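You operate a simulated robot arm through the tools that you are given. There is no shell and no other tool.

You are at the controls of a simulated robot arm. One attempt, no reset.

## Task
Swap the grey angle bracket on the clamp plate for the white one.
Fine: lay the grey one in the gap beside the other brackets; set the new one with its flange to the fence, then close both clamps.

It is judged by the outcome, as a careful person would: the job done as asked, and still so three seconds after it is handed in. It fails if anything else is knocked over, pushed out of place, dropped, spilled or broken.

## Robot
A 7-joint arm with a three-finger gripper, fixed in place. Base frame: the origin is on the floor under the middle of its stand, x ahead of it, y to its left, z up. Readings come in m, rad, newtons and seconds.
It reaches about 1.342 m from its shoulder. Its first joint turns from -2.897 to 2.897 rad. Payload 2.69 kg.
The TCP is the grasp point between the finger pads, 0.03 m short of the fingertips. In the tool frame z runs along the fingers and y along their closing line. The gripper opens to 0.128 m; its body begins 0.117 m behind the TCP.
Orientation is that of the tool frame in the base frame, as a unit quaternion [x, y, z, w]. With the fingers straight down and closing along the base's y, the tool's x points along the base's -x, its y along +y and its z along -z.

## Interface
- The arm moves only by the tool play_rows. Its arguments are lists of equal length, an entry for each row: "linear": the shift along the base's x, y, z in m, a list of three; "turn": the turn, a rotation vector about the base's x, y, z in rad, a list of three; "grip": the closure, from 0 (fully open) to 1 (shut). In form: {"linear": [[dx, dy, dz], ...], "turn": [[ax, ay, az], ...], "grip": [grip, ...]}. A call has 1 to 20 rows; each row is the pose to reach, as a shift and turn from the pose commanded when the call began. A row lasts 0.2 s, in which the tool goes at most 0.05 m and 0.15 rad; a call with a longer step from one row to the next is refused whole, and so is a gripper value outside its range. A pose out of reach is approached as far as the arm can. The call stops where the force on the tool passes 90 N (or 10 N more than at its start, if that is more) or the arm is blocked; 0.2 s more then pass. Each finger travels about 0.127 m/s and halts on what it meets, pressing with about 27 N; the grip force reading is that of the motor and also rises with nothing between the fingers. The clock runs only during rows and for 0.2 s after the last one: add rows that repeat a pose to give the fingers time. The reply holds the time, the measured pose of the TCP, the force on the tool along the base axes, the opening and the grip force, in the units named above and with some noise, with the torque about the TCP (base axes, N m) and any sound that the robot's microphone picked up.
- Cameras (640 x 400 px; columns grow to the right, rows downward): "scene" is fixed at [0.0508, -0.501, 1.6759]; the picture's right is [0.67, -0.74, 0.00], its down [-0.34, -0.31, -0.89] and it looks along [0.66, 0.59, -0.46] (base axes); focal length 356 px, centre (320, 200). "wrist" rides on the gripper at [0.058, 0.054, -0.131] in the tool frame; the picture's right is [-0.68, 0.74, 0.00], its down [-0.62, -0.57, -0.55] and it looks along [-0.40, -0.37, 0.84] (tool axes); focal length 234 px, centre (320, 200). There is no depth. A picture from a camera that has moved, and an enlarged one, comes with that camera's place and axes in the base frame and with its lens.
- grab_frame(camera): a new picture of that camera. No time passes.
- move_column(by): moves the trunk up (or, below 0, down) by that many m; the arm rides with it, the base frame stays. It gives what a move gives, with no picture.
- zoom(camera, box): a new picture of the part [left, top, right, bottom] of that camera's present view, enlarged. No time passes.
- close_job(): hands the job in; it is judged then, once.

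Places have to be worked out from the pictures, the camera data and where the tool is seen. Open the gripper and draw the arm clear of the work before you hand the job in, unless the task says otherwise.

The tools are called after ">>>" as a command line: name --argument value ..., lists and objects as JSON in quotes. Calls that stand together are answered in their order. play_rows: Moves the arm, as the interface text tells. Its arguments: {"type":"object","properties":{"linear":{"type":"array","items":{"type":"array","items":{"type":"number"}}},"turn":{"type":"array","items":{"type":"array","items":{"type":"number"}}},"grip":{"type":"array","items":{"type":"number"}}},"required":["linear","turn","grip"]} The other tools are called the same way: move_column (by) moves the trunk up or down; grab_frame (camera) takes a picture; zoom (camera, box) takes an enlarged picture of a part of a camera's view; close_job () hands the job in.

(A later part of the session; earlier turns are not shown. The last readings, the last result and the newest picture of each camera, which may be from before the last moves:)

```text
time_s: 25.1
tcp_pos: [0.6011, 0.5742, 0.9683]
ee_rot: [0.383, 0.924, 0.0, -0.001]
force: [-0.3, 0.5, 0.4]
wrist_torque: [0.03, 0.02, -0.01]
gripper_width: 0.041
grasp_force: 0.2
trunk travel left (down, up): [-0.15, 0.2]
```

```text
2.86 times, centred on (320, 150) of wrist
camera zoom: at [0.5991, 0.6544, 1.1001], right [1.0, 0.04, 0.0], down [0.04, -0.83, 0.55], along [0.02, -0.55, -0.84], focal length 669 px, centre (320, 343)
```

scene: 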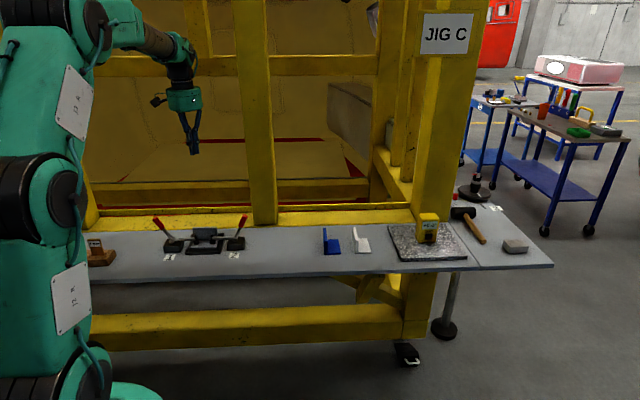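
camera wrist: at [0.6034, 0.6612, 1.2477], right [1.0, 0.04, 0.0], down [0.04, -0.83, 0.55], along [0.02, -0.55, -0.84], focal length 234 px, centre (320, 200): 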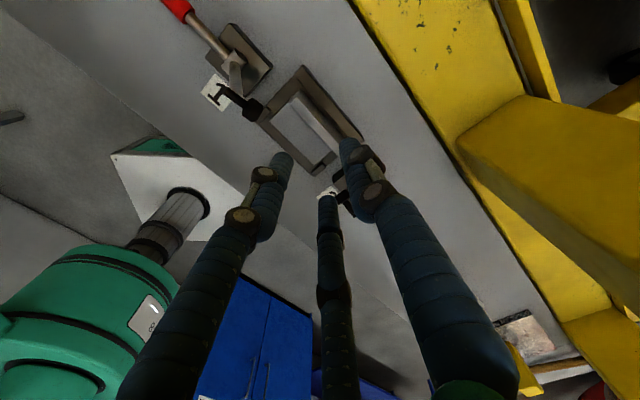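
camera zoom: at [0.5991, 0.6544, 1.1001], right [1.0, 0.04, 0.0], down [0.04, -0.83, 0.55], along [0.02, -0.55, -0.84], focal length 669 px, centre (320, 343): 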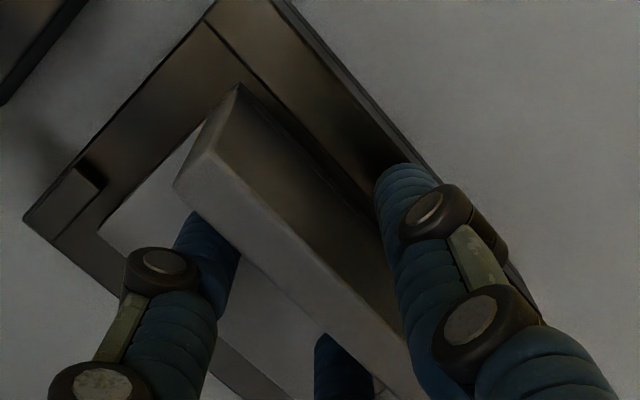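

The fingers now straddle the flange with no contact. I close the gripper fully and hold for the fingers to settle.

>>> play_rows --linear '[[0, 0, 0], [0, 0, 0], [0, 0, 0], [0, 0, 0], [0, 0, 0]]' --turn '[[0, 0, 0], [0, 0, 0], [0, 0, 0], [0, 0, 0], [0, 0, 0]]' --grip '[0.8, 1, 1, 1, 1]'

>>> zoom --camera "scene" --box '[180, 200, 250, 260]'

>>> zoom --camera "wrist" --box '[240, 80, 400, 220]'

```text
time_s: 26.3
tcp_pos: [0.6009, 0.5734, 0.9686]
ee_rot: [0.384, 0.923, -0.001, 0.0]
force: [1.0, -0.3, 0.3]
wrist_torque: [-0.02, 0.01, -0.01]
gripper_width: 0.0199
grasp_force: 27.1
trunk travel left (down, up): [-0.15, 0.2]
```

```text
6.67 times, centred on (215, 230) of scene
camera zoom: at [0.0508, -0.501, 1.6759], right [0.67, -0.74, 0.0], down [-0.34, -0.31, -0.89], along [0.66, 0.59, -0.46], focal length 2376 px, centre (1020, 0)
```

zoom: 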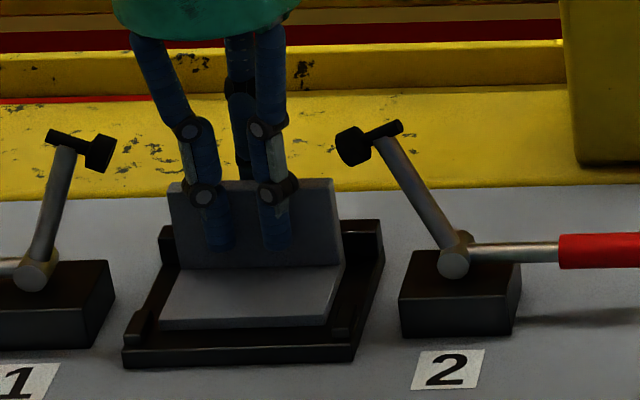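

```text
2.86 times, centred on (320, 150) of wrist
camera zoom: at [0.5991, 0.6544, 1.1004], right [1.0, 0.04, 0.0], down [0.04, -0.83, 0.55], along [0.02, -0.55, -0.84], focal length 669 px, centre (320, 343)
```

zoom: 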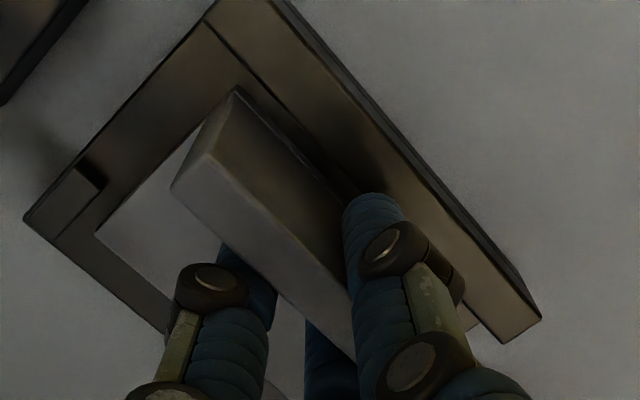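

Grip reads 27 N at 20 mm with the bracket between all three fingers. I lift a few centimetres straight up and check it comes along level.

>>> play_rows --linear '[[0, 0, 0.008], [0, 0, 0.02], [0, 0, 0.04], [0, 0, 0.06], [0, 0, 0.06]]' --turn '[[0, 0, 0], [0, 0, 0], [0, 0, 0], [0, 0, 0], [0, 0, 0]]' --grip '[1, 1, 1, 1, 1]'

>>> zoom --camera "scene" --box '[170, 180, 260, 260]'

```text
time_s: 27.5
tcp_pos: [0.5999, 0.5737, 1.0267]
ee_rot: [0.383, 0.924, -0.001, 0.0]
force: [-0.4, -0.1, -1.6]
wrist_torque: [0.04, -0.03, -0.04]
gripper_width: 0.02
grasp_force: 27.2
trunk travel left (down, up): [-0.15, 0.2]
```

```text
5.00 times, centred on (215, 220) of scene
camera zoom: at [0.0508, -0.501, 1.6759], right [0.67, -0.74, 0.0], down [-0.34, -0.31, -0.89], along [0.66, 0.59, -0.46], focal length 1782 px, centre (845, 100)
```

zoom: 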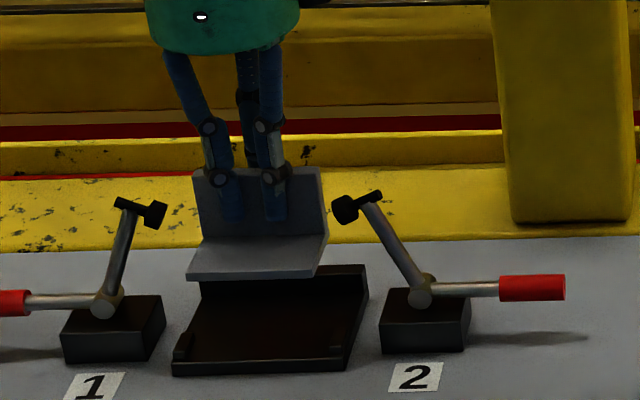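

The grey bracket is up, level and clear of the pads. I raise it to a safe height, then carry it toward the open space left of the blue bracket while turning it +90° so its flange faces the same way as the others.

>>> play_rows --linear '[[0, 0, 0.03], [0, 0, 0.07], [0, 0, 0.11], [0, 0, 0.13], [0.015, -0.019, 0.13], [0.035, -0.045, 0.13], [0.055, -0.071, 0.13], [0.075, -0.097, 0.13], [0.095, -0.123, 0.13], [0.115, -0.149, 0.13], [0.135, -0.175, 0.13], [0.155, -0.201, 0.13], [0.175, -0.227, 0.13], [0.195, -0.252, 0.13], [0.2115, -0.273, 0.13], [0.2115, -0.273, 0.13]]' --turn '[[0, 0, 0], [0, 0, 0], [0, 0, 0], [0, 0, 0], [0, 0, 0.14], [0, 0, 0.285], [0, 0, 0.43], [0, 0, 0.575], [0, 0, 0.72], [0, 0, 0.865], [0, 0, 1.01], [0, 0, 1.155], [0, 0, 1.3], [0, 0, 1.44], [0, 0, 1.571], [0, 0, 1.571]]' --grip '[1, 1, 1, 1, 1, 1, 1, 1, 1, 1, 1, 1, 1, 1, 1, 1]'

>>> grab_frame --camera "wrist"

>>> grab_frame --camera "scene"

```text
time_s: 30.9
tcp_pos: [0.8117, 0.3006, 1.161]
ee_rot: [-0.384, 0.923, -0.001, 0.0]
force: [0.1, 0.4, -1.9]
wrist_torque: [0.04, 0.02, 0.01]
gripper_width: 0.0196
grasp_force: 26.9
trunk travel left (down, up): [-0.15, 0.2]
```

```text
taken
camera wrist: at [0.7346, 0.2977, 1.2927], right [-0.04, 1.0, 0.0], down [0.83, 0.04, 0.55], along [0.55, 0.02, -0.84], focal length 234 px, centre (320, 200)
```

wrist: 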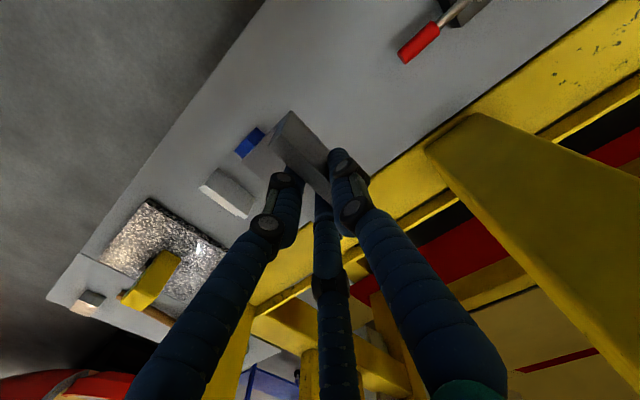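

```text
taken
```

scene: 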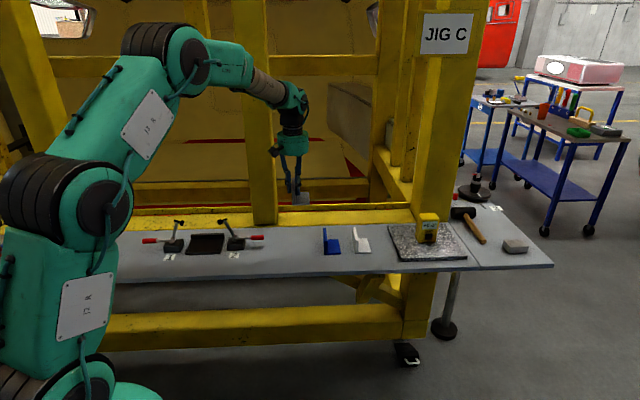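

The bracket hangs above the free bench space left of blue. Let me zoom both views to check spacing to the blue bracket and any marking on the bench.

>>> zoom --camera "scene" --box '[240, 170, 400, 270]'

>>> zoom --camera "wrist" --box '[180, 80, 360, 230]'

>>> zoom --camera "scene" --box '[140, 205, 270, 270]'

```text
4.00 times, centred on (320, 220) of scene
camera zoom: at [0.0508, -0.501, 1.6759], right [0.67, -0.74, 0.0], down [-0.34, -0.31, -0.89], along [0.66, 0.59, -0.46], focal length 1426 px, centre (320, 120)
```

zoom: 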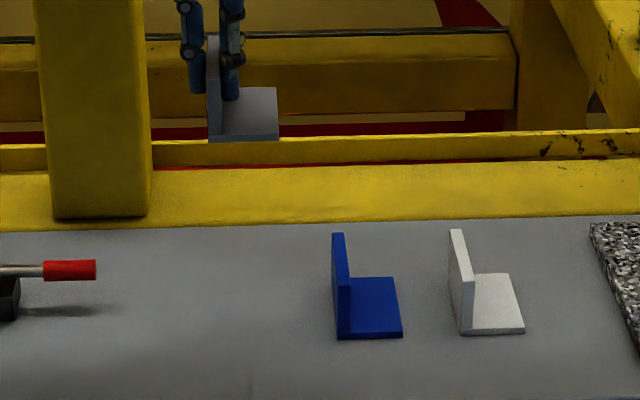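

```text
2.67 times, centred on (270, 155) of wrist
camera zoom: at [0.7346, 0.2977, 1.2927], right [-0.04, 1.0, 0.0], down [0.83, 0.04, 0.55], along [0.55, 0.02, -0.84], focal length 624 px, centre (453, 320)
```

zoom: 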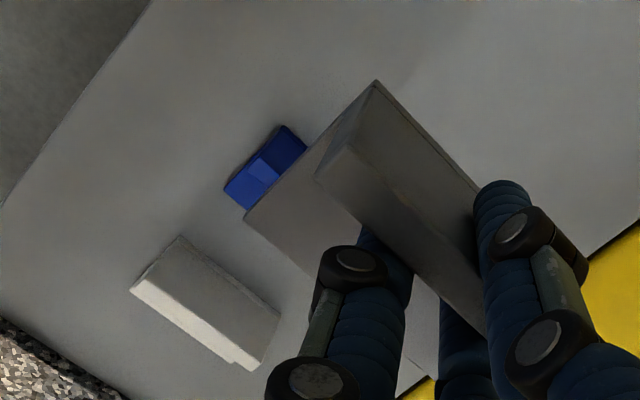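

```text
4.92 times, centred on (205, 238) of scene
camera zoom: at [0.0508, -0.501, 1.6759], right [0.67, -0.74, 0.0], down [-0.34, -0.31, -0.89], along [0.66, 0.59, -0.46], focal length 1755 px, centre (886, 15)
```

zoom: 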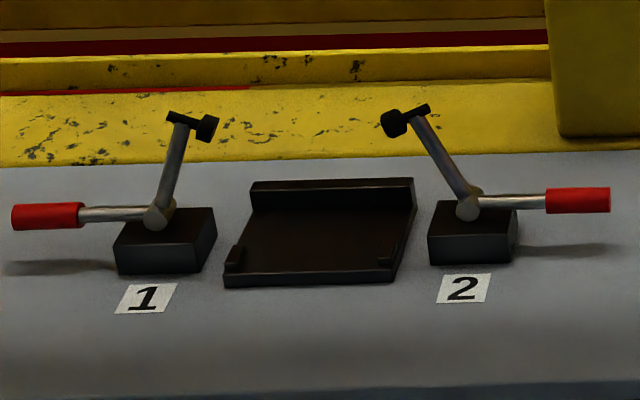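

The plate is now empty and its fence is clearly visible at the back. Grey will land at p≈0.348–0.408, about 5.5 cm left of blue, matching the row's spacing; I lower it to about 1 cm above the bench.

>>> play_rows --linear '[[0, 0, -0.04], [0, 0, -0.085], [0, 0, -0.13], [0, 0, -0.165], [0, 0, -0.185], [0, 0, -0.193], [0, 0, -0.193]]' --turn '[[0, 0, 0], [0, 0, 0], [0, 0, 0], [0, 0, 0], [0, 0, 0], [0, 0, 0], [0, 0, 0]]' --grip '[1, 1, 1, 1, 1, 1, 1]'

>>> zoom --camera "scene" --box '[250, 190, 380, 270]'

>>> zoom --camera "wrist" --box '[180, 80, 360, 230]'

```text
time_s: 32.5
tcp_pos: [0.8122, 0.2998, 0.9643]
ee_rot: [-0.383, 0.924, -0.001, 0.0]
force: [-0.1, -1.0, -1.7]
wrist_torque: [-0.01, 0.05, 0.01]
gripper_width: 0.0199
grasp_force: 27.3
trunk travel left (down, up): [-0.15, 0.2]
```

```text
4.92 times, centred on (315, 230) of scene
camera zoom: at [0.0508, -0.501, 1.6759], right [0.67, -0.74, 0.0], down [-0.34, -0.31, -0.89], along [0.66, 0.59, -0.46], focal length 1755 px, centre (345, 52)
```

zoom: 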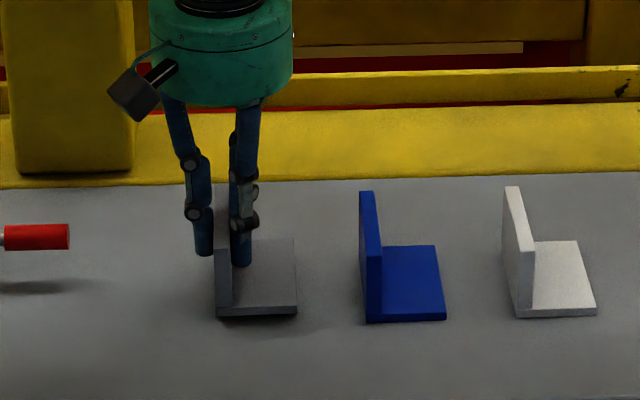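

```text
2.67 times, centred on (270, 155) of wrist
camera zoom: at [0.734, 0.2976, 1.0961], right [-0.04, 1.0, 0.0], down [0.84, 0.04, 0.55], along [0.55, 0.02, -0.84], focal length 624 px, centre (453, 320)
```

zoom: 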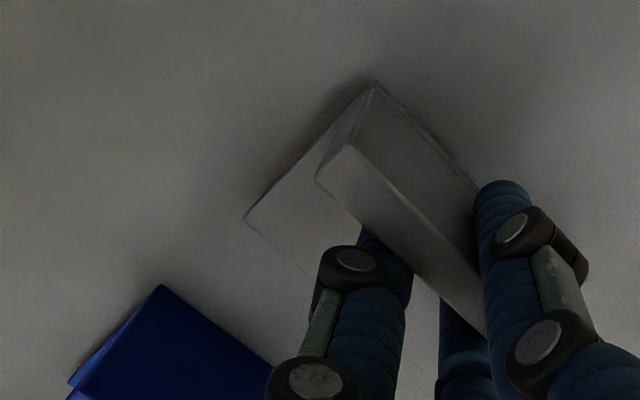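

Grey is aligned with the row and hovers just above the bench. I lower it in small steps, watching for the vertical force to rise.

>>> play_rows --linear '[[0, 0, -0.002], [0, 0, -0.004], [0, 0, -0.005]]' --turn '[[0, 0, 0], [0, 0, 0], [0, 0, 0]]' --grip '[1, 1, 1]'

>>> zoom --camera "scene" --box '[280, 210, 360, 260]'

```text
time_s: 33.3
tcp_pos: [0.8125, 0.2998, 0.9592]
ee_rot: [-0.382, 0.924, -0.001, 0.0]
force: [-0.4, -0.4, -2.4]
wrist_torque: [0.01, 0.02, 0.02]
gripper_width: 0.0198
grasp_force: 26.6
trunk travel left (down, up): [-0.15, 0.2]
```

```text
8.00 times, centred on (320, 235) of scene
camera zoom: at [0.0508, -0.501, 1.6759], right [0.67, -0.74, 0.0], down [-0.34, -0.31, -0.89], along [0.66, 0.59, -0.46], focal length 2851 px, centre (320, -80)
```

zoom: 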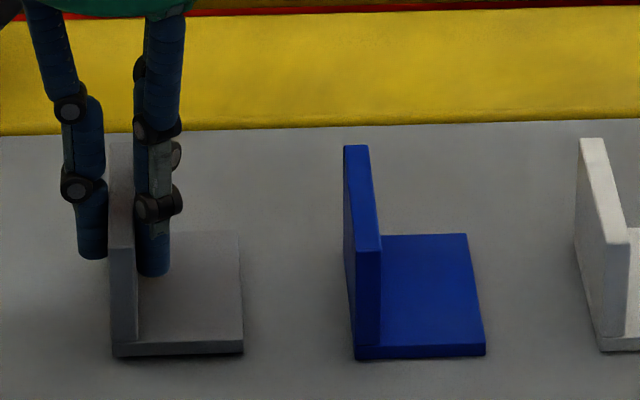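

Still a sliver of daylight under it (force shows only the bracket's weight). I continue down another 3 mm.

>>> play_rows --linear '[[0, 0, -0.001], [0, 0, -0.002], [0, 0, -0.003]]' --turn '[[0, 0, 0], [0, 0, 0], [0, 0, 0]]' --grip '[1, 1, 1]'

>>> zoom --camera "scene" --box '[280, 210, 360, 260]'

```text
time_s: 34.1
tcp_pos: [0.8124, 0.303, 0.9556]
ee_rot: [-0.382, 0.924, -0.001, 0.001]
force: [0.1, 0.2, -1.8]
wrist_torque: [0.02, 0.01, -0.01]
gripper_width: 0.0199
grasp_force: 27.1
trunk travel left (down, up): [-0.15, 0.2]
```

```text
8.00 times, centred on (320, 235) of scene
camera zoom: at [0.0508, -0.501, 1.6759], right [0.67, -0.74, 0.0], down [-0.34, -0.31, -0.89], along [0.66, 0.59, -0.46], focal length 2851 px, centre (320, -80)
```

zoom: 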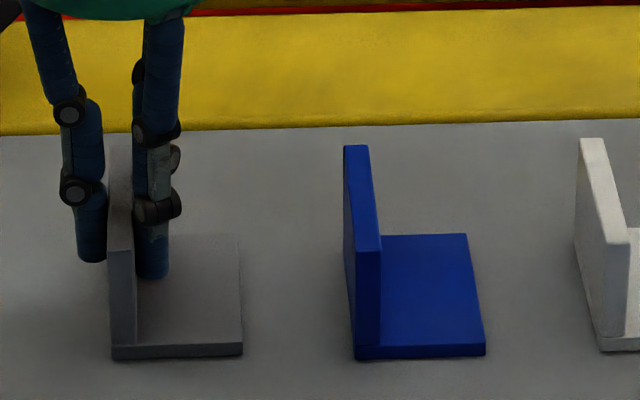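

Nearly down. Two more millimetres in fine steps.

>>> play_rows --linear '[[0, 0, -0.001], [0, 0, -0.0015], [0, 0, -0.002]]' --turn '[[0, 0, 0], [0, 0, 0], [0, 0, 0]]' --grip '[1, 1, 1]'

```text
time_s: 34.9
tcp_pos: [0.8139, 0.3012, 0.9558]
ee_rot: [-0.384, 0.923, 0.0, 0.001]
force: [-1.8, 0.8, 11.9]
wrist_torque: [-0.17, 0.5, -0.04]
gripper_width: 0.0196
grasp_force: 26.6
trunk travel left (down, up): [-0.15, 0.2]
```

Contact confirmed (12 N upward). I open the fingers to release the grey bracket and then rise straight up.

>>> play_rows --linear '[[0, 0, 0.001], [0, 0, 0.001], [0, 0, 0.001], [0, 0, 0.02], [0, 0, 0.05], [0, 0, 0.09], [0, 0, 0.13]]' --turn '[[0, 0, 0], [0, 0, 0], [0, 0, 0], [0, 0, 0], [0, 0, 0], [0, 0, 0], [0, 0, 0]]' --grip '[0.8, 0.68, 0.65, 0.65, 0.65, 0.65, 0.65]'

>>> zoom --camera "scene" --box '[260, 180, 390, 260]'

>>> grab_frame --camera "wrist"

```text
time_s: 36.5
tcp_pos: [0.8137, 0.2989, 1.0832]
ee_rot: [-0.384, 0.923, -0.001, -0.001]
force: [-0.2, -0.2, 0.0]
wrist_torque: [0.01, 0.01, -0.01]
gripper_width: 0.0448
grasp_force: 0.0
trunk travel left (down, up): [-0.15, 0.2]
```

```text
4.92 times, centred on (325, 220) of scene
camera zoom: at [0.0508, -0.501, 1.6759], right [0.67, -0.74, 0.0], down [-0.34, -0.31, -0.89], along [0.66, 0.59, -0.46], focal length 1755 px, centre (295, 102)
```

zoom: 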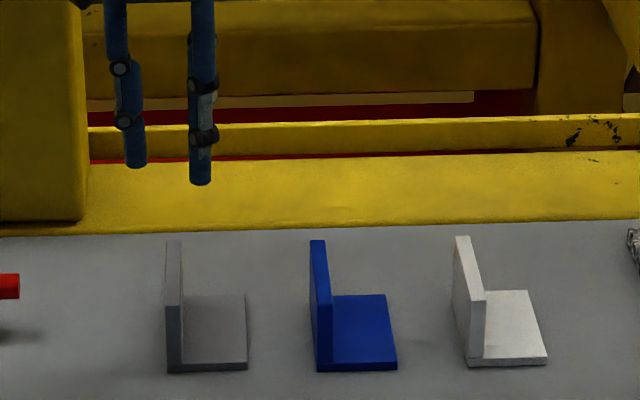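

```text
taken
camera wrist: at [0.7366, 0.2964, 1.2147], right [-0.04, 1.0, 0.0], down [0.84, 0.04, 0.55], along [0.55, 0.02, -0.84], focal length 234 px, centre (320, 200)
```

wrist: 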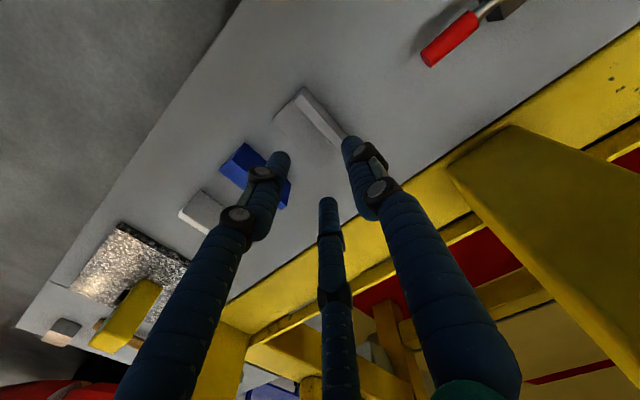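

Grey stands upright in line with the others. Now I move over the white bracket (flange at p≈0.579–0.590) with the same orientation, staying high.

>>> play_rows --linear '[[0, 0, 0.02], [0.03, -0.03, 0.03], [0.06, -0.06, 0.03], [0.09, -0.09, 0.03], [0.12, -0.12, 0.03], [0.145, -0.1455, 0.03], [0.162, -0.1625, 0.03], [0.162, -0.1625, 0.03]]' --turn '[[0, 0, 0], [0, 0, 0], [0, 0, 0], [0, 0, 0], [0, 0, 0], [0, 0, 0], [0, 0, 0], [0, 0, 0]]' --grip '[0.6, 0.6, 0.6, 0.6, 0.6, 0.6, 0.6, 0.6]'

>>> grab_frame --camera "wrist"

>>> zoom --camera "wrist" --box '[240, 50, 380, 190]'

>>> grab_frame --camera "scene"

```text
time_s: 38.3
tcp_pos: [0.977, 0.1355, 1.1143]
ee_rot: [-0.384, 0.923, 0.0, 0.0]
force: [-0.3, -0.8, 0.2]
wrist_torque: [0.06, 0.02, -0.02]
gripper_width: 0.0514
grasp_force: 0.0
trunk travel left (down, up): [-0.15, 0.2]
```

```text
taken
camera wrist: at [0.8984, 0.1333, 1.2453], right [-0.04, 1.0, 0.0], down [0.84, 0.04, 0.55], along [0.55, 0.02, -0.84], focal length 234 px, centre (320, 200)
```

wrist: 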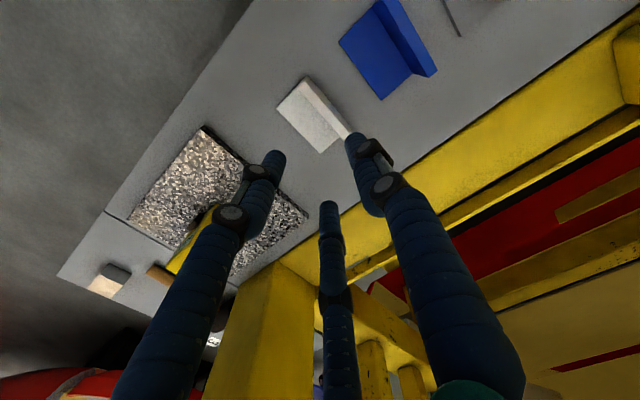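

```text
2.86 times, centred on (310, 120) of wrist
camera zoom: at [0.8984, 0.1333, 1.2453], right [-0.04, 1.0, 0.0], down [0.84, 0.04, 0.55], along [0.55, 0.02, -0.84], focal length 669 px, centre (349, 429)
```

zoom: 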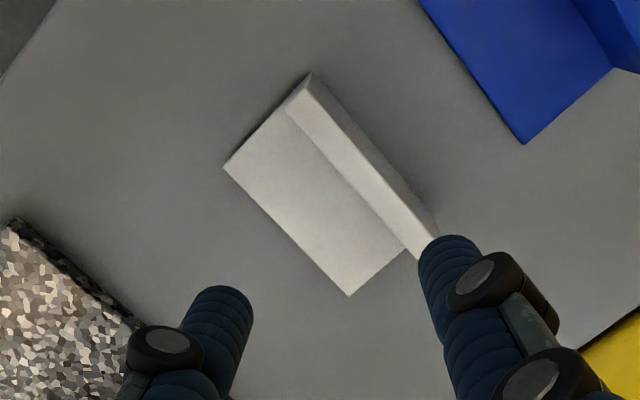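

```text
taken
```

scene: 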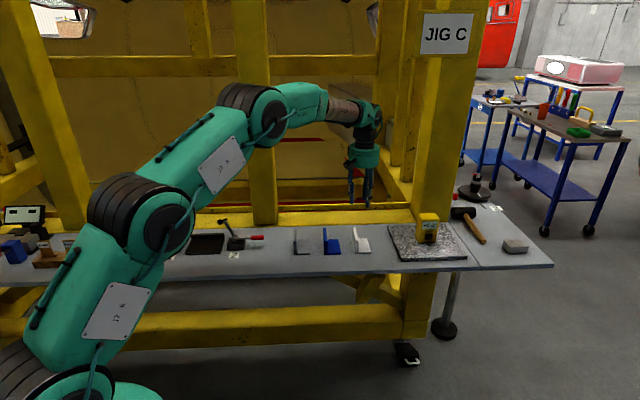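

Camera-relative, white's flange centre is ~15 mm toward the rear-finger side and 4 mm along the tool x; I correct by ~7 mm and 4 mm, then descend to just above its top edge.

>>> play_rows --linear '[[-0.0076, 0.0023, -0.02], [-0.0076, 0.0023, -0.05], [-0.0076, 0.0023, -0.08], [-0.0076, 0.0023, -0.105], [-0.0076, 0.0023, -0.11]]' --turn '[[0, 0, 0], [0, 0, 0], [0, 0, 0], [0, 0, 0], [0, 0, 0]]' --grip '[0.65, 0.65, 0.65, 0.65, 0.65]'

>>> zoom --camera "wrist" --box '[240, 80, 400, 220]'

>>> zoom --camera "scene" --box '[310, 180, 410, 260]'

```text
time_s: 39.5
tcp_pos: [0.9676, 0.1411, 1.0048]
ee_rot: [-0.383, 0.924, -0.001, 0.0]
force: [-0.4, 0.9, 0.0]
wrist_torque: [0.0, 0.03, 0.01]
gripper_width: 0.0447
grasp_force: 0.2
trunk travel left (down, up): [-0.15, 0.2]
```

```text
2.86 times, centred on (320, 150) of wrist
camera zoom: at [0.8895, 0.1387, 1.1361], right [-0.04, 1.0, 0.0], down [0.84, 0.04, 0.55], along [0.55, 0.02, -0.84], focal length 669 px, centre (320, 343)
```

zoom: 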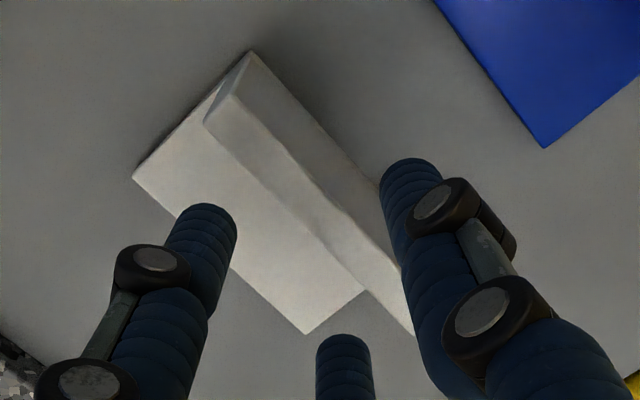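

```text
5.00 times, centred on (360, 220) of scene
camera zoom: at [0.0508, -0.501, 1.6759], right [0.67, -0.74, 0.0], down [-0.34, -0.31, -0.89], along [0.66, 0.59, -0.46], focal length 1782 px, centre (120, 100)
```

zoom: 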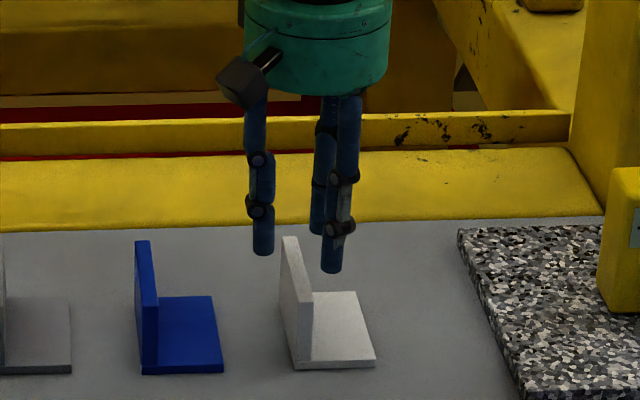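

The layout matches the successful grey approach. I descend 48 mm to straddle white's flange, then close.

>>> play_rows --linear '[[0, 0, -0.012], [0, 0, -0.024], [0, 0, -0.036], [0, 0, -0.044], [0, 0, -0.048]]' --turn '[[0, 0, 0], [0, 0, 0], [0, 0, 0], [0, 0, 0], [0, 0, 0]]' --grip '[0.65, 0.65, 0.65, 0.65, 0.65]'

>>> zoom --camera "wrist" --box '[240, 80, 400, 220]'

>>> zoom --camera "scene" --box '[310, 180, 410, 260]'

```text
time_s: 40.7
tcp_pos: [0.9689, 0.1415, 0.9582]
ee_rot: [-0.382, 0.924, 0.0, 0.0]
force: [1.0, -0.4, 0.4]
wrist_torque: [-0.01, 0.03, 0.0]
gripper_width: 0.0449
grasp_force: 0.1
trunk travel left (down, up): [-0.15, 0.2]
```

```text
2.86 times, centred on (320, 150) of wrist
camera zoom: at [0.8905, 0.1392, 1.0892], right [-0.04, 1.0, 0.0], down [0.83, 0.04, 0.55], along [0.55, 0.02, -0.84], focal length 669 px, centre (320, 343)
```

zoom: 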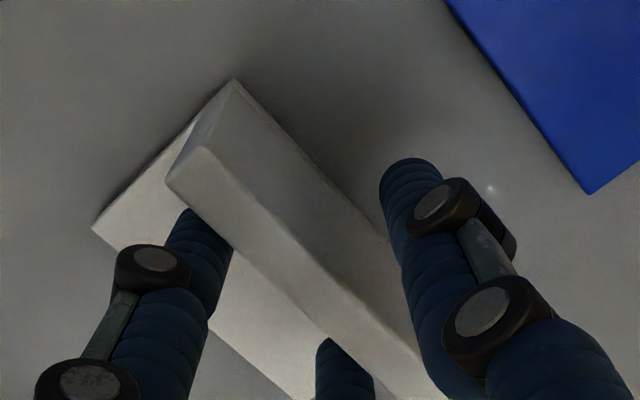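

```text
5.00 times, centred on (360, 220) of scene
camera zoom: at [0.0508, -0.501, 1.6759], right [0.67, -0.74, 0.0], down [-0.34, -0.31, -0.89], along [0.66, 0.59, -0.46], focal length 1782 px, centre (120, 100)
```

zoom: 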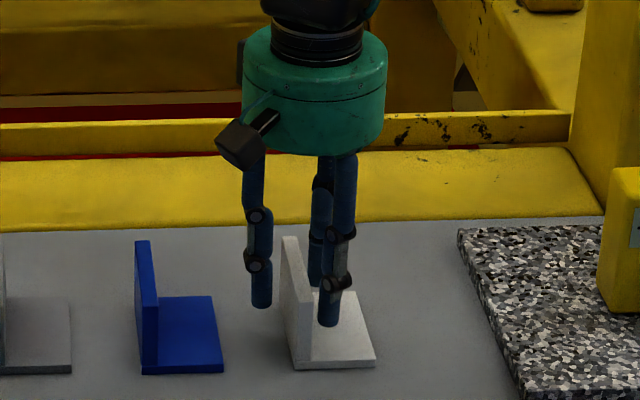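

Straddling white's flange cleanly. Closing the gripper now.

>>> play_rows --linear '[[0, 0, 0], [0, 0, 0], [0, 0, 0], [0, 0, 0], [0, 0, 0]]' --turn '[[0, 0, 0], [0, 0, 0], [0, 0, 0], [0, 0, 0], [0, 0, 0]]' --grip '[0.8, 1, 1, 1, 1]'

>>> zoom --camera "wrist" --box '[240, 80, 400, 220]'

```text
time_s: 41.9
tcp_pos: [0.9687, 0.1422, 0.9578]
ee_rot: [-0.383, 0.924, -0.001, 0.001]
force: [-0.1, 0.4, 1.4]
wrist_torque: [0.03, 0.0, -0.01]
gripper_width: 0.02
grasp_force: 26.8
trunk travel left (down, up): [-0.15, 0.2]
```

```text
2.86 times, centred on (320, 150) of wrist
camera zoom: at [0.8903, 0.1392, 1.0891], right [-0.04, 1.0, 0.0], down [0.84, 0.04, 0.55], along [0.55, 0.02, -0.84], focal length 669 px, centre (320, 343)
```

zoom: 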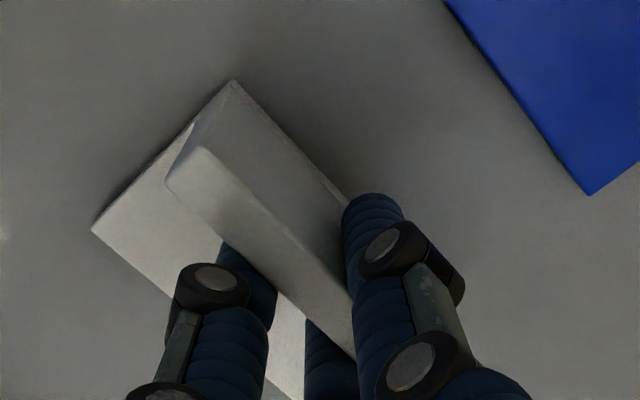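

White is gripped almost identically to how grey was (27 N, 20 mm). I lift it straight up, then carry it back to above the plate while turning -90° so the flange faces the fence side.

>>> play_rows --linear '[[0, 0, 0.01], [0, 0, 0.04], [0, 0, 0.085], [0, 0, 0.13], [0, 0, 0.175], [0, 0, 0.2], [-0.028, 0.033, 0.2], [-0.056, 0.066, 0.2], [-0.085, 0.1, 0.2], [-0.114, 0.134, 0.2], [-0.143, 0.168, 0.2], [-0.172, 0.202, 0.2], [-0.201, 0.236, 0.2], [-0.23, 0.27, 0.2], [-0.259, 0.304, 0.2], [-0.288, 0.338, 0.2], [-0.317, 0.372, 0.2], [-0.346, 0.406, 0.2], [-0.3677, 0.4327, 0.2], [-0.3677, 0.4327, 0.2]]' --turn '[[0, 0, 0], [0, 0, 0], [0, 0, 0], [0, 0, 0], [0, 0, 0], [0, 0, 0], [0, 0, -0.1], [0, 0, -0.22], [0, 0, -0.35], [0, 0, -0.48], [0, 0, -0.61], [0, 0, -0.74], [0, 0, -0.87], [0, 0, -1.0], [0, 0, -1.13], [0, 0, -1.26], [0, 0, -1.38], [0, 0, -1.49], [0, 0, -1.571], [0, 0, -1.571]]' --grip '[1, 1, 1, 1, 1, 1, 1, 1, 1, 1, 1, 1, 1, 1, 1, 1, 1, 1, 1, 1]'

>>> grab_frame --camera "scene"

>>> grab_frame --camera "wrist"

>>> zoom --camera "wrist" --box '[240, 40, 400, 180]'

```text
time_s: 46.1
tcp_pos: [0.5997, 0.574, 1.1595]
ee_rot: [0.384, 0.924, 0.0, 0.001]
force: [-1.1, -0.3, -0.9]
wrist_torque: [-0.03, 0.0, -0.02]
gripper_width: 0.0199
grasp_force: 27.1
trunk travel left (down, up): [-0.15, 0.2]
```

```text
taken
```

scene: 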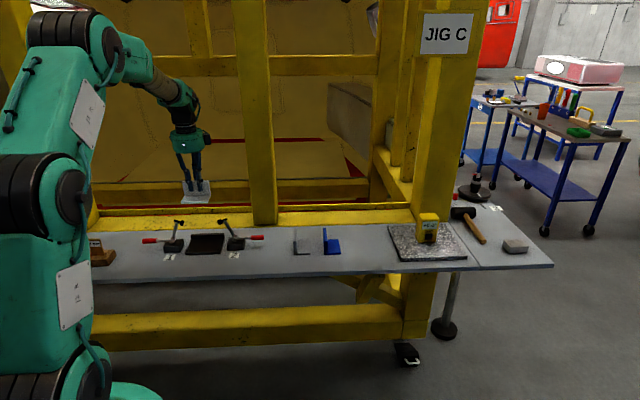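

```text
taken
camera wrist: at [0.5975, 0.6545, 1.2918], right [1.0, 0.04, 0.0], down [0.04, -0.83, 0.55], along [0.02, -0.55, -0.84], focal length 234 px, centre (320, 200)
```

wrist: 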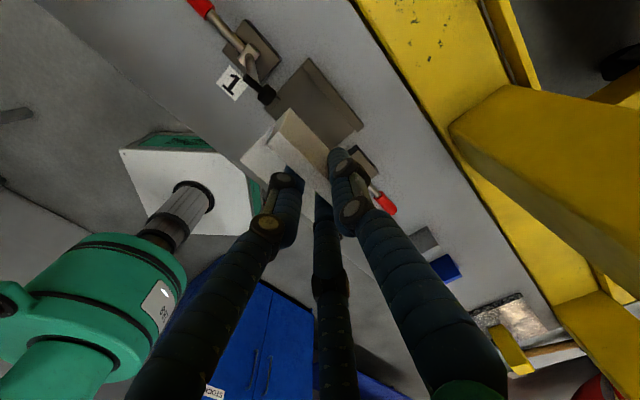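

```text
2.86 times, centred on (320, 110) of wrist
camera zoom: at [0.5975, 0.6545, 1.2918], right [1.0, 0.04, 0.0], down [0.04, -0.83, 0.55], along [0.02, -0.55, -0.84], focal length 669 px, centre (320, 457)
```

zoom: 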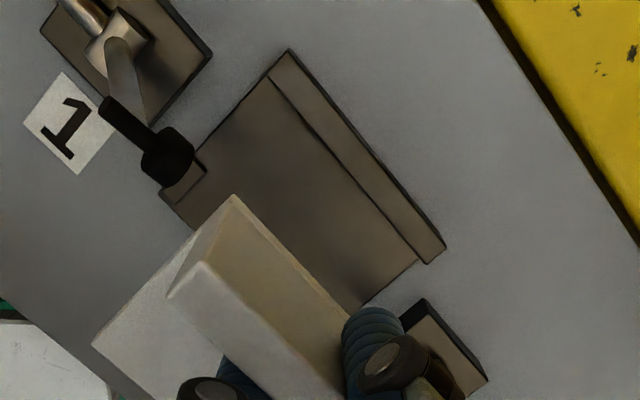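

Relative to the tool, the fence face is at y≈+21 mm and white's flange face at y≈+10 mm, with the plate centre 3 mm off in x. I shift to leave ~5 mm to the fence and centre it, then descend to pad height and check.

>>> play_rows --linear '[[0.0063, 0.0021, 0], [0.0063, 0.0021, -0.03], [0.0063, 0.0021, -0.07], [0.0063, 0.0021, -0.105], [0.0063, 0.0021, -0.12], [0.0063, 0.0021, -0.12]]' --turn '[[0, 0, 0], [0, 0, 0], [0, 0, 0], [0, 0, 0], [0, 0, 0], [0, 0, 0]]' --grip '[1, 1, 1, 1, 1, 1]'

>>> zoom --camera "scene" --box '[170, 190, 260, 260]'

>>> zoom --camera "wrist" --box '[220, 40, 400, 200]'

```text
time_s: 47.5
tcp_pos: [0.6058, 0.5783, 1.0357]
ee_rot: [0.382, 0.924, 0.0, 0.0]
force: [-0.2, 0.8, -0.5]
wrist_torque: [0.03, -0.02, -0.02]
gripper_width: 0.0198
grasp_force: 26.8
trunk travel left (down, up): [-0.15, 0.2]
```

```text
5.71 times, centred on (215, 225) of scene
camera zoom: at [0.0508, -0.501, 1.6759], right [0.67, -0.74, 0.0], down [-0.34, -0.31, -0.89], along [0.66, 0.59, -0.46], focal length 2037 px, centre (920, 57)
```

zoom: 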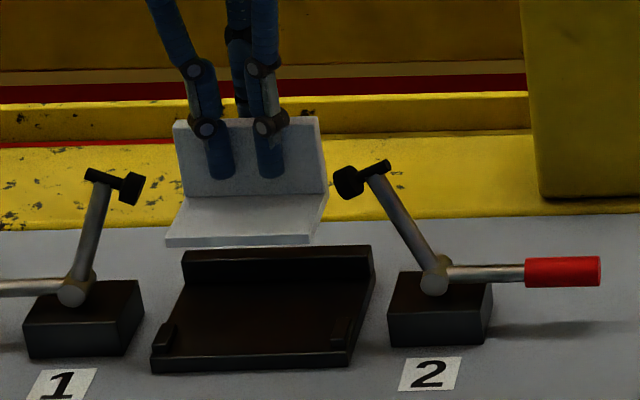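

```text
2.50 times, centred on (310, 120) of wrist
camera zoom: at [0.6033, 0.6576, 1.1683], right [1.0, 0.04, 0.0], down [0.04, -0.83, 0.55], along [0.02, -0.55, -0.84], focal length 585 px, centre (345, 400)
```

zoom: 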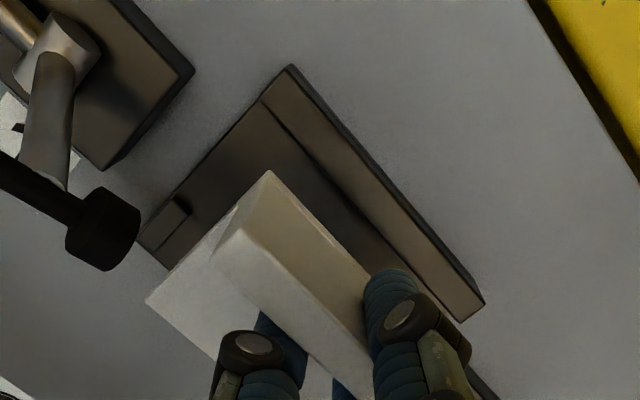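

Clearances look right: ~5 mm to the fence, pads ~15 mm off either end. I lower white until it is about 4 mm above the plate.

>>> play_rows --linear '[[0, 0, -0.015], [0, 0, -0.03], [0, 0, -0.045], [0, 0, -0.055], [0, 0, -0.062], [0, 0, -0.062]]' --turn '[[0, 0, 0], [0, 0, 0], [0, 0, 0], [0, 0, 0], [0, 0, 0], [0, 0, 0]]' --grip '[1, 1, 1, 1, 1, 1]'

>>> zoom --camera "scene" --box '[180, 205, 250, 260]'

>>> zoom --camera "wrist" --box '[220, 40, 400, 200]'

```text
time_s: 48.9
tcp_pos: [0.6056, 0.5763, 0.9756]
ee_rot: [0.383, 0.924, -0.001, 0.0]
force: [-0.8, -0.7, -1.4]
wrist_torque: [-0.03, 0.01, -0.01]
gripper_width: 0.0198
grasp_force: 26.4
trunk travel left (down, up): [-0.15, 0.2]
```

```text
7.27 times, centred on (215, 232) of scene
camera zoom: at [0.0508, -0.501, 1.6759], right [0.67, -0.74, 0.0], down [-0.34, -0.31, -0.89], along [0.66, 0.59, -0.46], focal length 2592 px, centre (1084, -36)
```

zoom: 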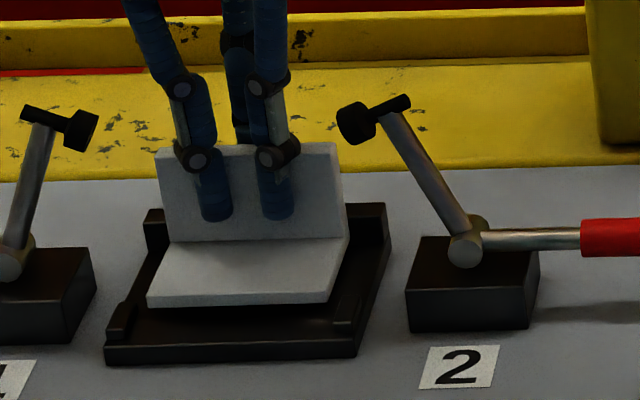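

```text
2.50 times, centred on (310, 120) of wrist
camera zoom: at [0.6042, 0.6566, 1.1074], right [1.0, 0.04, 0.0], down [0.04, -0.83, 0.55], along [0.02, -0.55, -0.84], focal length 585 px, centre (345, 400)
```

zoom: 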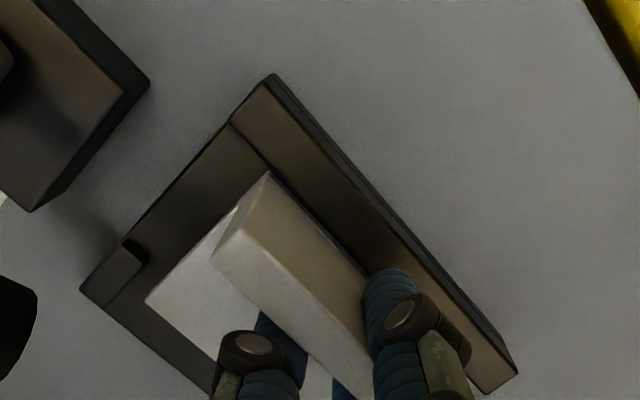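

White hovers ~4 mm above the plate between the side stops, with ~4 mm to the fence. I inch it toward the fence (+q), watching the horizontal force.

>>> play_rows --linear '[[0.0007, 0.0007, -0.001], [0.0014, 0.0014, -0.002], [0.0021, 0.0021, -0.002]]' --turn '[[0, 0, 0], [0, 0, 0], [0, 0, 0]]' --grip '[1, 1, 1]'

>>> zoom --camera "wrist" --box '[220, 40, 400, 200]'

```text
time_s: 49.7
tcp_pos: [0.6072, 0.5779, 0.9751]
ee_rot: [0.383, 0.924, -0.003, 0.0]
force: [-4.7, -2.3, -0.3]
wrist_torque: [-0.09, 0.16, -0.01]
gripper_width: 0.0198
grasp_force: 27.0
trunk travel left (down, up): [-0.15, 0.2]
```

```text
2.50 times, centred on (310, 120) of wrist
camera zoom: at [0.6063, 0.6585, 1.1054], right [1.0, 0.04, 0.0], down [0.04, -0.83, 0.55], along [0.02, -0.55, -0.84], focal length 585 px, centre (345, 400)
```

zoom: 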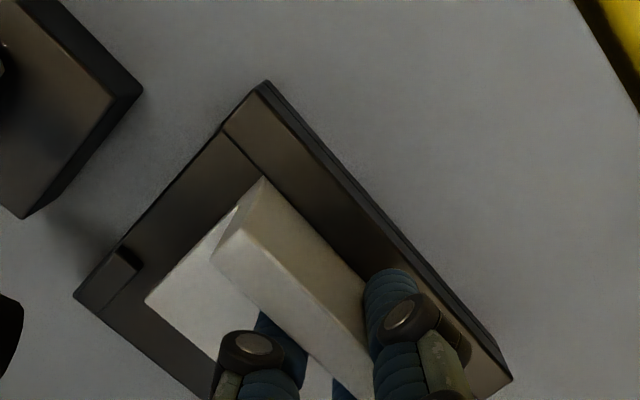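

Force of ~5 N away from the fence: the flange face has touched the fence. I keep that position and lower onto the plate in fine steps.

>>> play_rows --linear '[[0, 0, -0.001], [0, 0, -0.002], [0, 0, -0.003]]' --turn '[[0, 0, 0], [0, 0, 0], [0, 0, 0]]' --grip '[1, 1, 1]'

>>> zoom --camera "scene" --box '[180, 205, 250, 260]'

```text
time_s: 50.5
tcp_pos: [0.609, 0.5777, 0.9728]
ee_rot: [0.384, 0.923, -0.001, 0.0]
force: [-9.7, -8.9, 2.4]
wrist_torque: [-0.27, 0.37, 0.0]
gripper_width: 0.0199
grasp_force: 27.1
trunk travel left (down, up): [-0.15, 0.2]
```

```text
7.27 times, centred on (215, 232) of scene
camera zoom: at [0.0508, -0.501, 1.6759], right [0.67, -0.74, 0.0], down [-0.34, -0.31, -0.89], along [0.66, 0.59, -0.46], focal length 2592 px, centre (1084, -36)
```

zoom: 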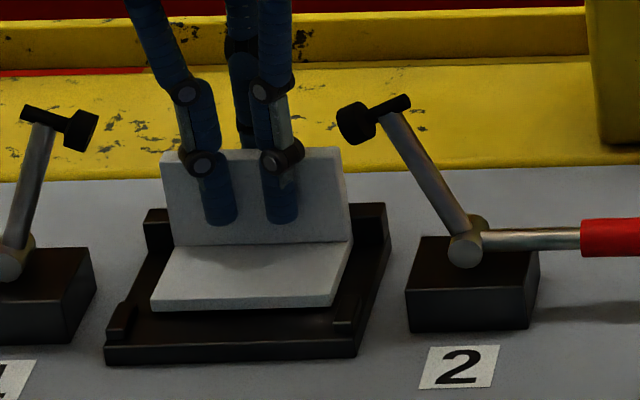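

It presses the fence at ~13 N, so I ease back half a millimetre and keep lowering to seat it on the plate.

>>> play_rows --linear '[[-0.0005, -0.0005, 0], [-0.0005, -0.0005, -0.001], [-0.0005, -0.0005, -0.002], [-0.0005, -0.0005, -0.002]]' --turn '[[0, 0, 0], [0, 0, 0], [0, 0, 0], [0, 0, 0]]' --grip '[1, 1, 1, 1]'

```text
time_s: 51.5
tcp_pos: [0.6074, 0.5776, 0.969]
ee_rot: [0.383, 0.924, -0.001, 0.0]
force: [-0.3, -3.9, 4.3]
wrist_torque: [-0.07, -0.01, 0.0]
gripper_width: 0.0199
grasp_force: 26.9
trunk travel left (down, up): [-0.15, 0.2]
```

Vertical force has turned positive, so it's seating. One more millimetre to confirm firm contact.

>>> play_rows --linear '[[0, 0, -0.0005], [0, 0, -0.001], [0, 0, -0.001]]' --turn '[[0, 0, 0], [0, 0, 0], [0, 0, 0]]' --grip '[1, 1, 1]'

>>> zoom --camera "scene" --box '[180, 205, 250, 260]'

>>> zoom --camera "wrist" --box '[220, 40, 400, 200]'

```text
time_s: 52.3
tcp_pos: [0.6078, 0.5768, 0.9686]
ee_rot: [0.383, 0.924, 0.001, 0.001]
force: [5.8, 0.9, 15.6]
wrist_torque: [0.05, -0.25, -0.02]
gripper_width: 0.02
grasp_force: 27.1
trunk travel left (down, up): [-0.15, 0.2]
```

```text
7.27 times, centred on (215, 232) of scene
camera zoom: at [0.0508, -0.501, 1.6759], right [0.67, -0.74, 0.0], down [-0.34, -0.31, -0.89], along [0.66, 0.59, -0.46], focal length 2592 px, centre (1084, -36)
```

zoom: 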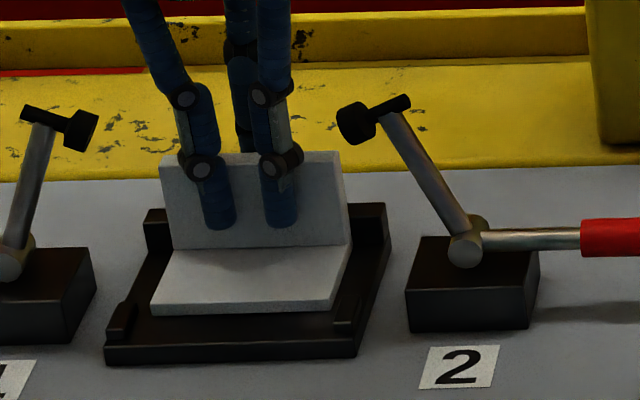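

```text
2.50 times, centred on (310, 120) of wrist
camera zoom: at [0.6057, 0.6577, 1.1011], right [1.0, 0.04, 0.0], down [0.04, -0.84, 0.55], along [0.02, -0.55, -0.84], focal length 585 px, centre (345, 400)
```

zoom: 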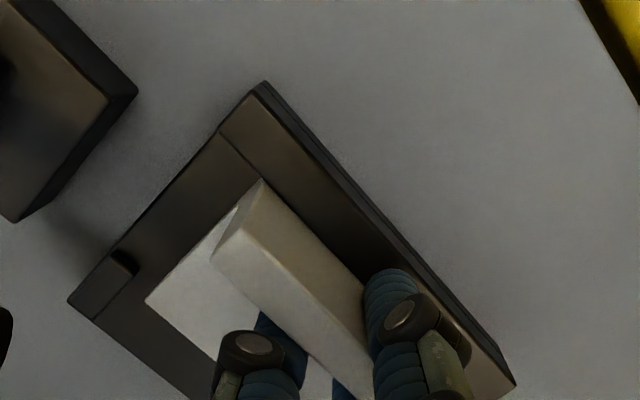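

Seated with ~16 N down. I nudge a touch toward the fence while easing the down-force, then open the fingers to release.

>>> play_rows --linear '[[0.0006, 0.0006, 0.0005], [0.0009, 0.0009, 0.0007], [0.0009, 0.0009, 0.0007]]' --turn '[[0, 0, 0], [0, 0, 0], [0, 0, 0]]' --grip '[1, 1, 1]'

```text
time_s: 53.1
tcp_pos: [0.6068, 0.5775, 0.969]
ee_rot: [0.382, 0.924, 0.0, 0.0]
force: [2.5, -3.5, 15.4]
wrist_torque: [0.0, -0.2, -0.04]
gripper_width: 0.0202
grasp_force: 27.7
trunk travel left (down, up): [-0.15, 0.2]
```

Horizontal force is near zero, so I nudge another ~1 mm toward the fence to be sure the flange is against it.

>>> play_rows --linear '[[0.0005, 0.0005, 0], [0.001, 0.001, 0], [0.001, 0.001, 0]]' --turn '[[0, 0, 0], [0, 0, 0], [0, 0, 0]]' --grip '[1, 1, 1]'

>>> zoom --camera "wrist" --box '[260, 60, 350, 140]'

```text
time_s: 53.9
tcp_pos: [0.6079, 0.5785, 0.9693]
ee_rot: [0.383, 0.924, -0.001, 0.0]
force: [-7.9, -8.6, 18.7]
wrist_torque: [-0.18, 0.23, -0.01]
gripper_width: 0.02
grasp_force: 26.7
trunk travel left (down, up): [-0.15, 0.2]
```

```text
5.00 times, centred on (305, 100) of wrist
camera zoom: at [0.6061, 0.6584, 1.1008], right [1.0, 0.04, 0.0], down [0.04, -0.83, 0.55], along [0.02, -0.55, -0.84], focal length 1171 px, centre (395, 700)
```

zoom: 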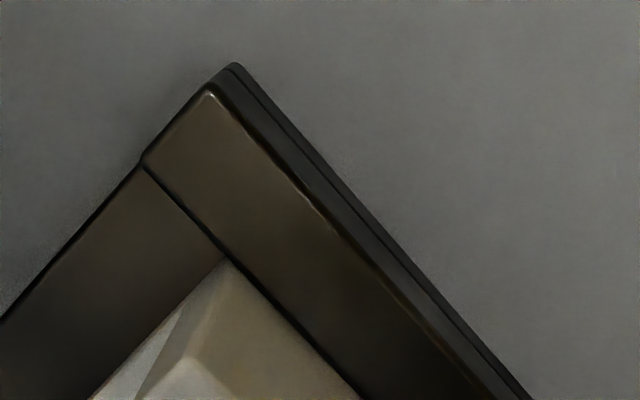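

The flange is flush and parallel against the fence (12 N contact). I open the fingers to release and lift straight up.

>>> play_rows --linear '[[0, 0, 0.0005], [0, 0, 0.0005], [0, 0, 0.0005], [0, 0, 0.0005], [0, 0, 0.015], [0, 0, 0.04], [0, 0, 0.075], [0, 0, 0.115], [0, 0, 0.155], [0, 0, 0.18]]' --turn '[[0, 0, 0], [0, 0, 0], [0, 0, 0], [0, 0, 0], [0, 0, 0], [0, 0, 0], [0, 0, 0], [0, 0, 0], [0, 0, 0], [0, 0, 0]]' --grip '[0.85, 0.72, 0.68, 0.68, 0.68, 0.68, 0.68, 0.68, 0.68, 0.68]'

>>> zoom --camera "scene" --box '[180, 205, 250, 260]'

>>> zoom --camera "wrist" --box '[220, 40, 400, 200]'

```text
time_s: 56.1
tcp_pos: [0.6088, 0.5792, 1.1488]
ee_rot: [0.382, 0.924, 0.0, 0.0]
force: [0.7, 0.9, 0.1]
wrist_torque: [0.01, 0.01, 0.0]
gripper_width: 0.041
grasp_force: 0.1
trunk travel left (down, up): [-0.15, 0.2]
```

```text
7.27 times, centred on (215, 232) of scene
camera zoom: at [0.0508, -0.501, 1.6759], right [0.67, -0.74, 0.0], down [-0.34, -0.31, -0.89], along [0.66, 0.59, -0.46], focal length 2592 px, centre (1084, -36)
```

zoom: 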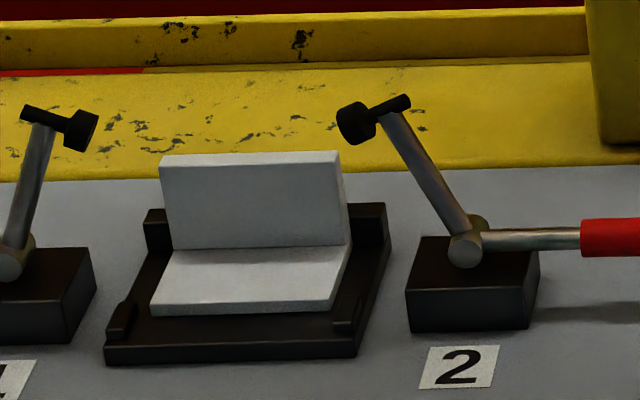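

```text
2.50 times, centred on (310, 120) of wrist
camera zoom: at [0.6067, 0.6596, 1.2804], right [1.0, 0.04, 0.0], down [0.04, -0.83, 0.55], along [0.02, -0.55, -0.84], focal length 585 px, centre (345, 400)
```

zoom: 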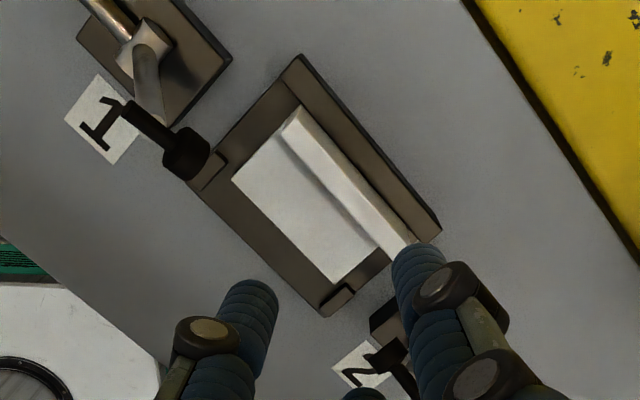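

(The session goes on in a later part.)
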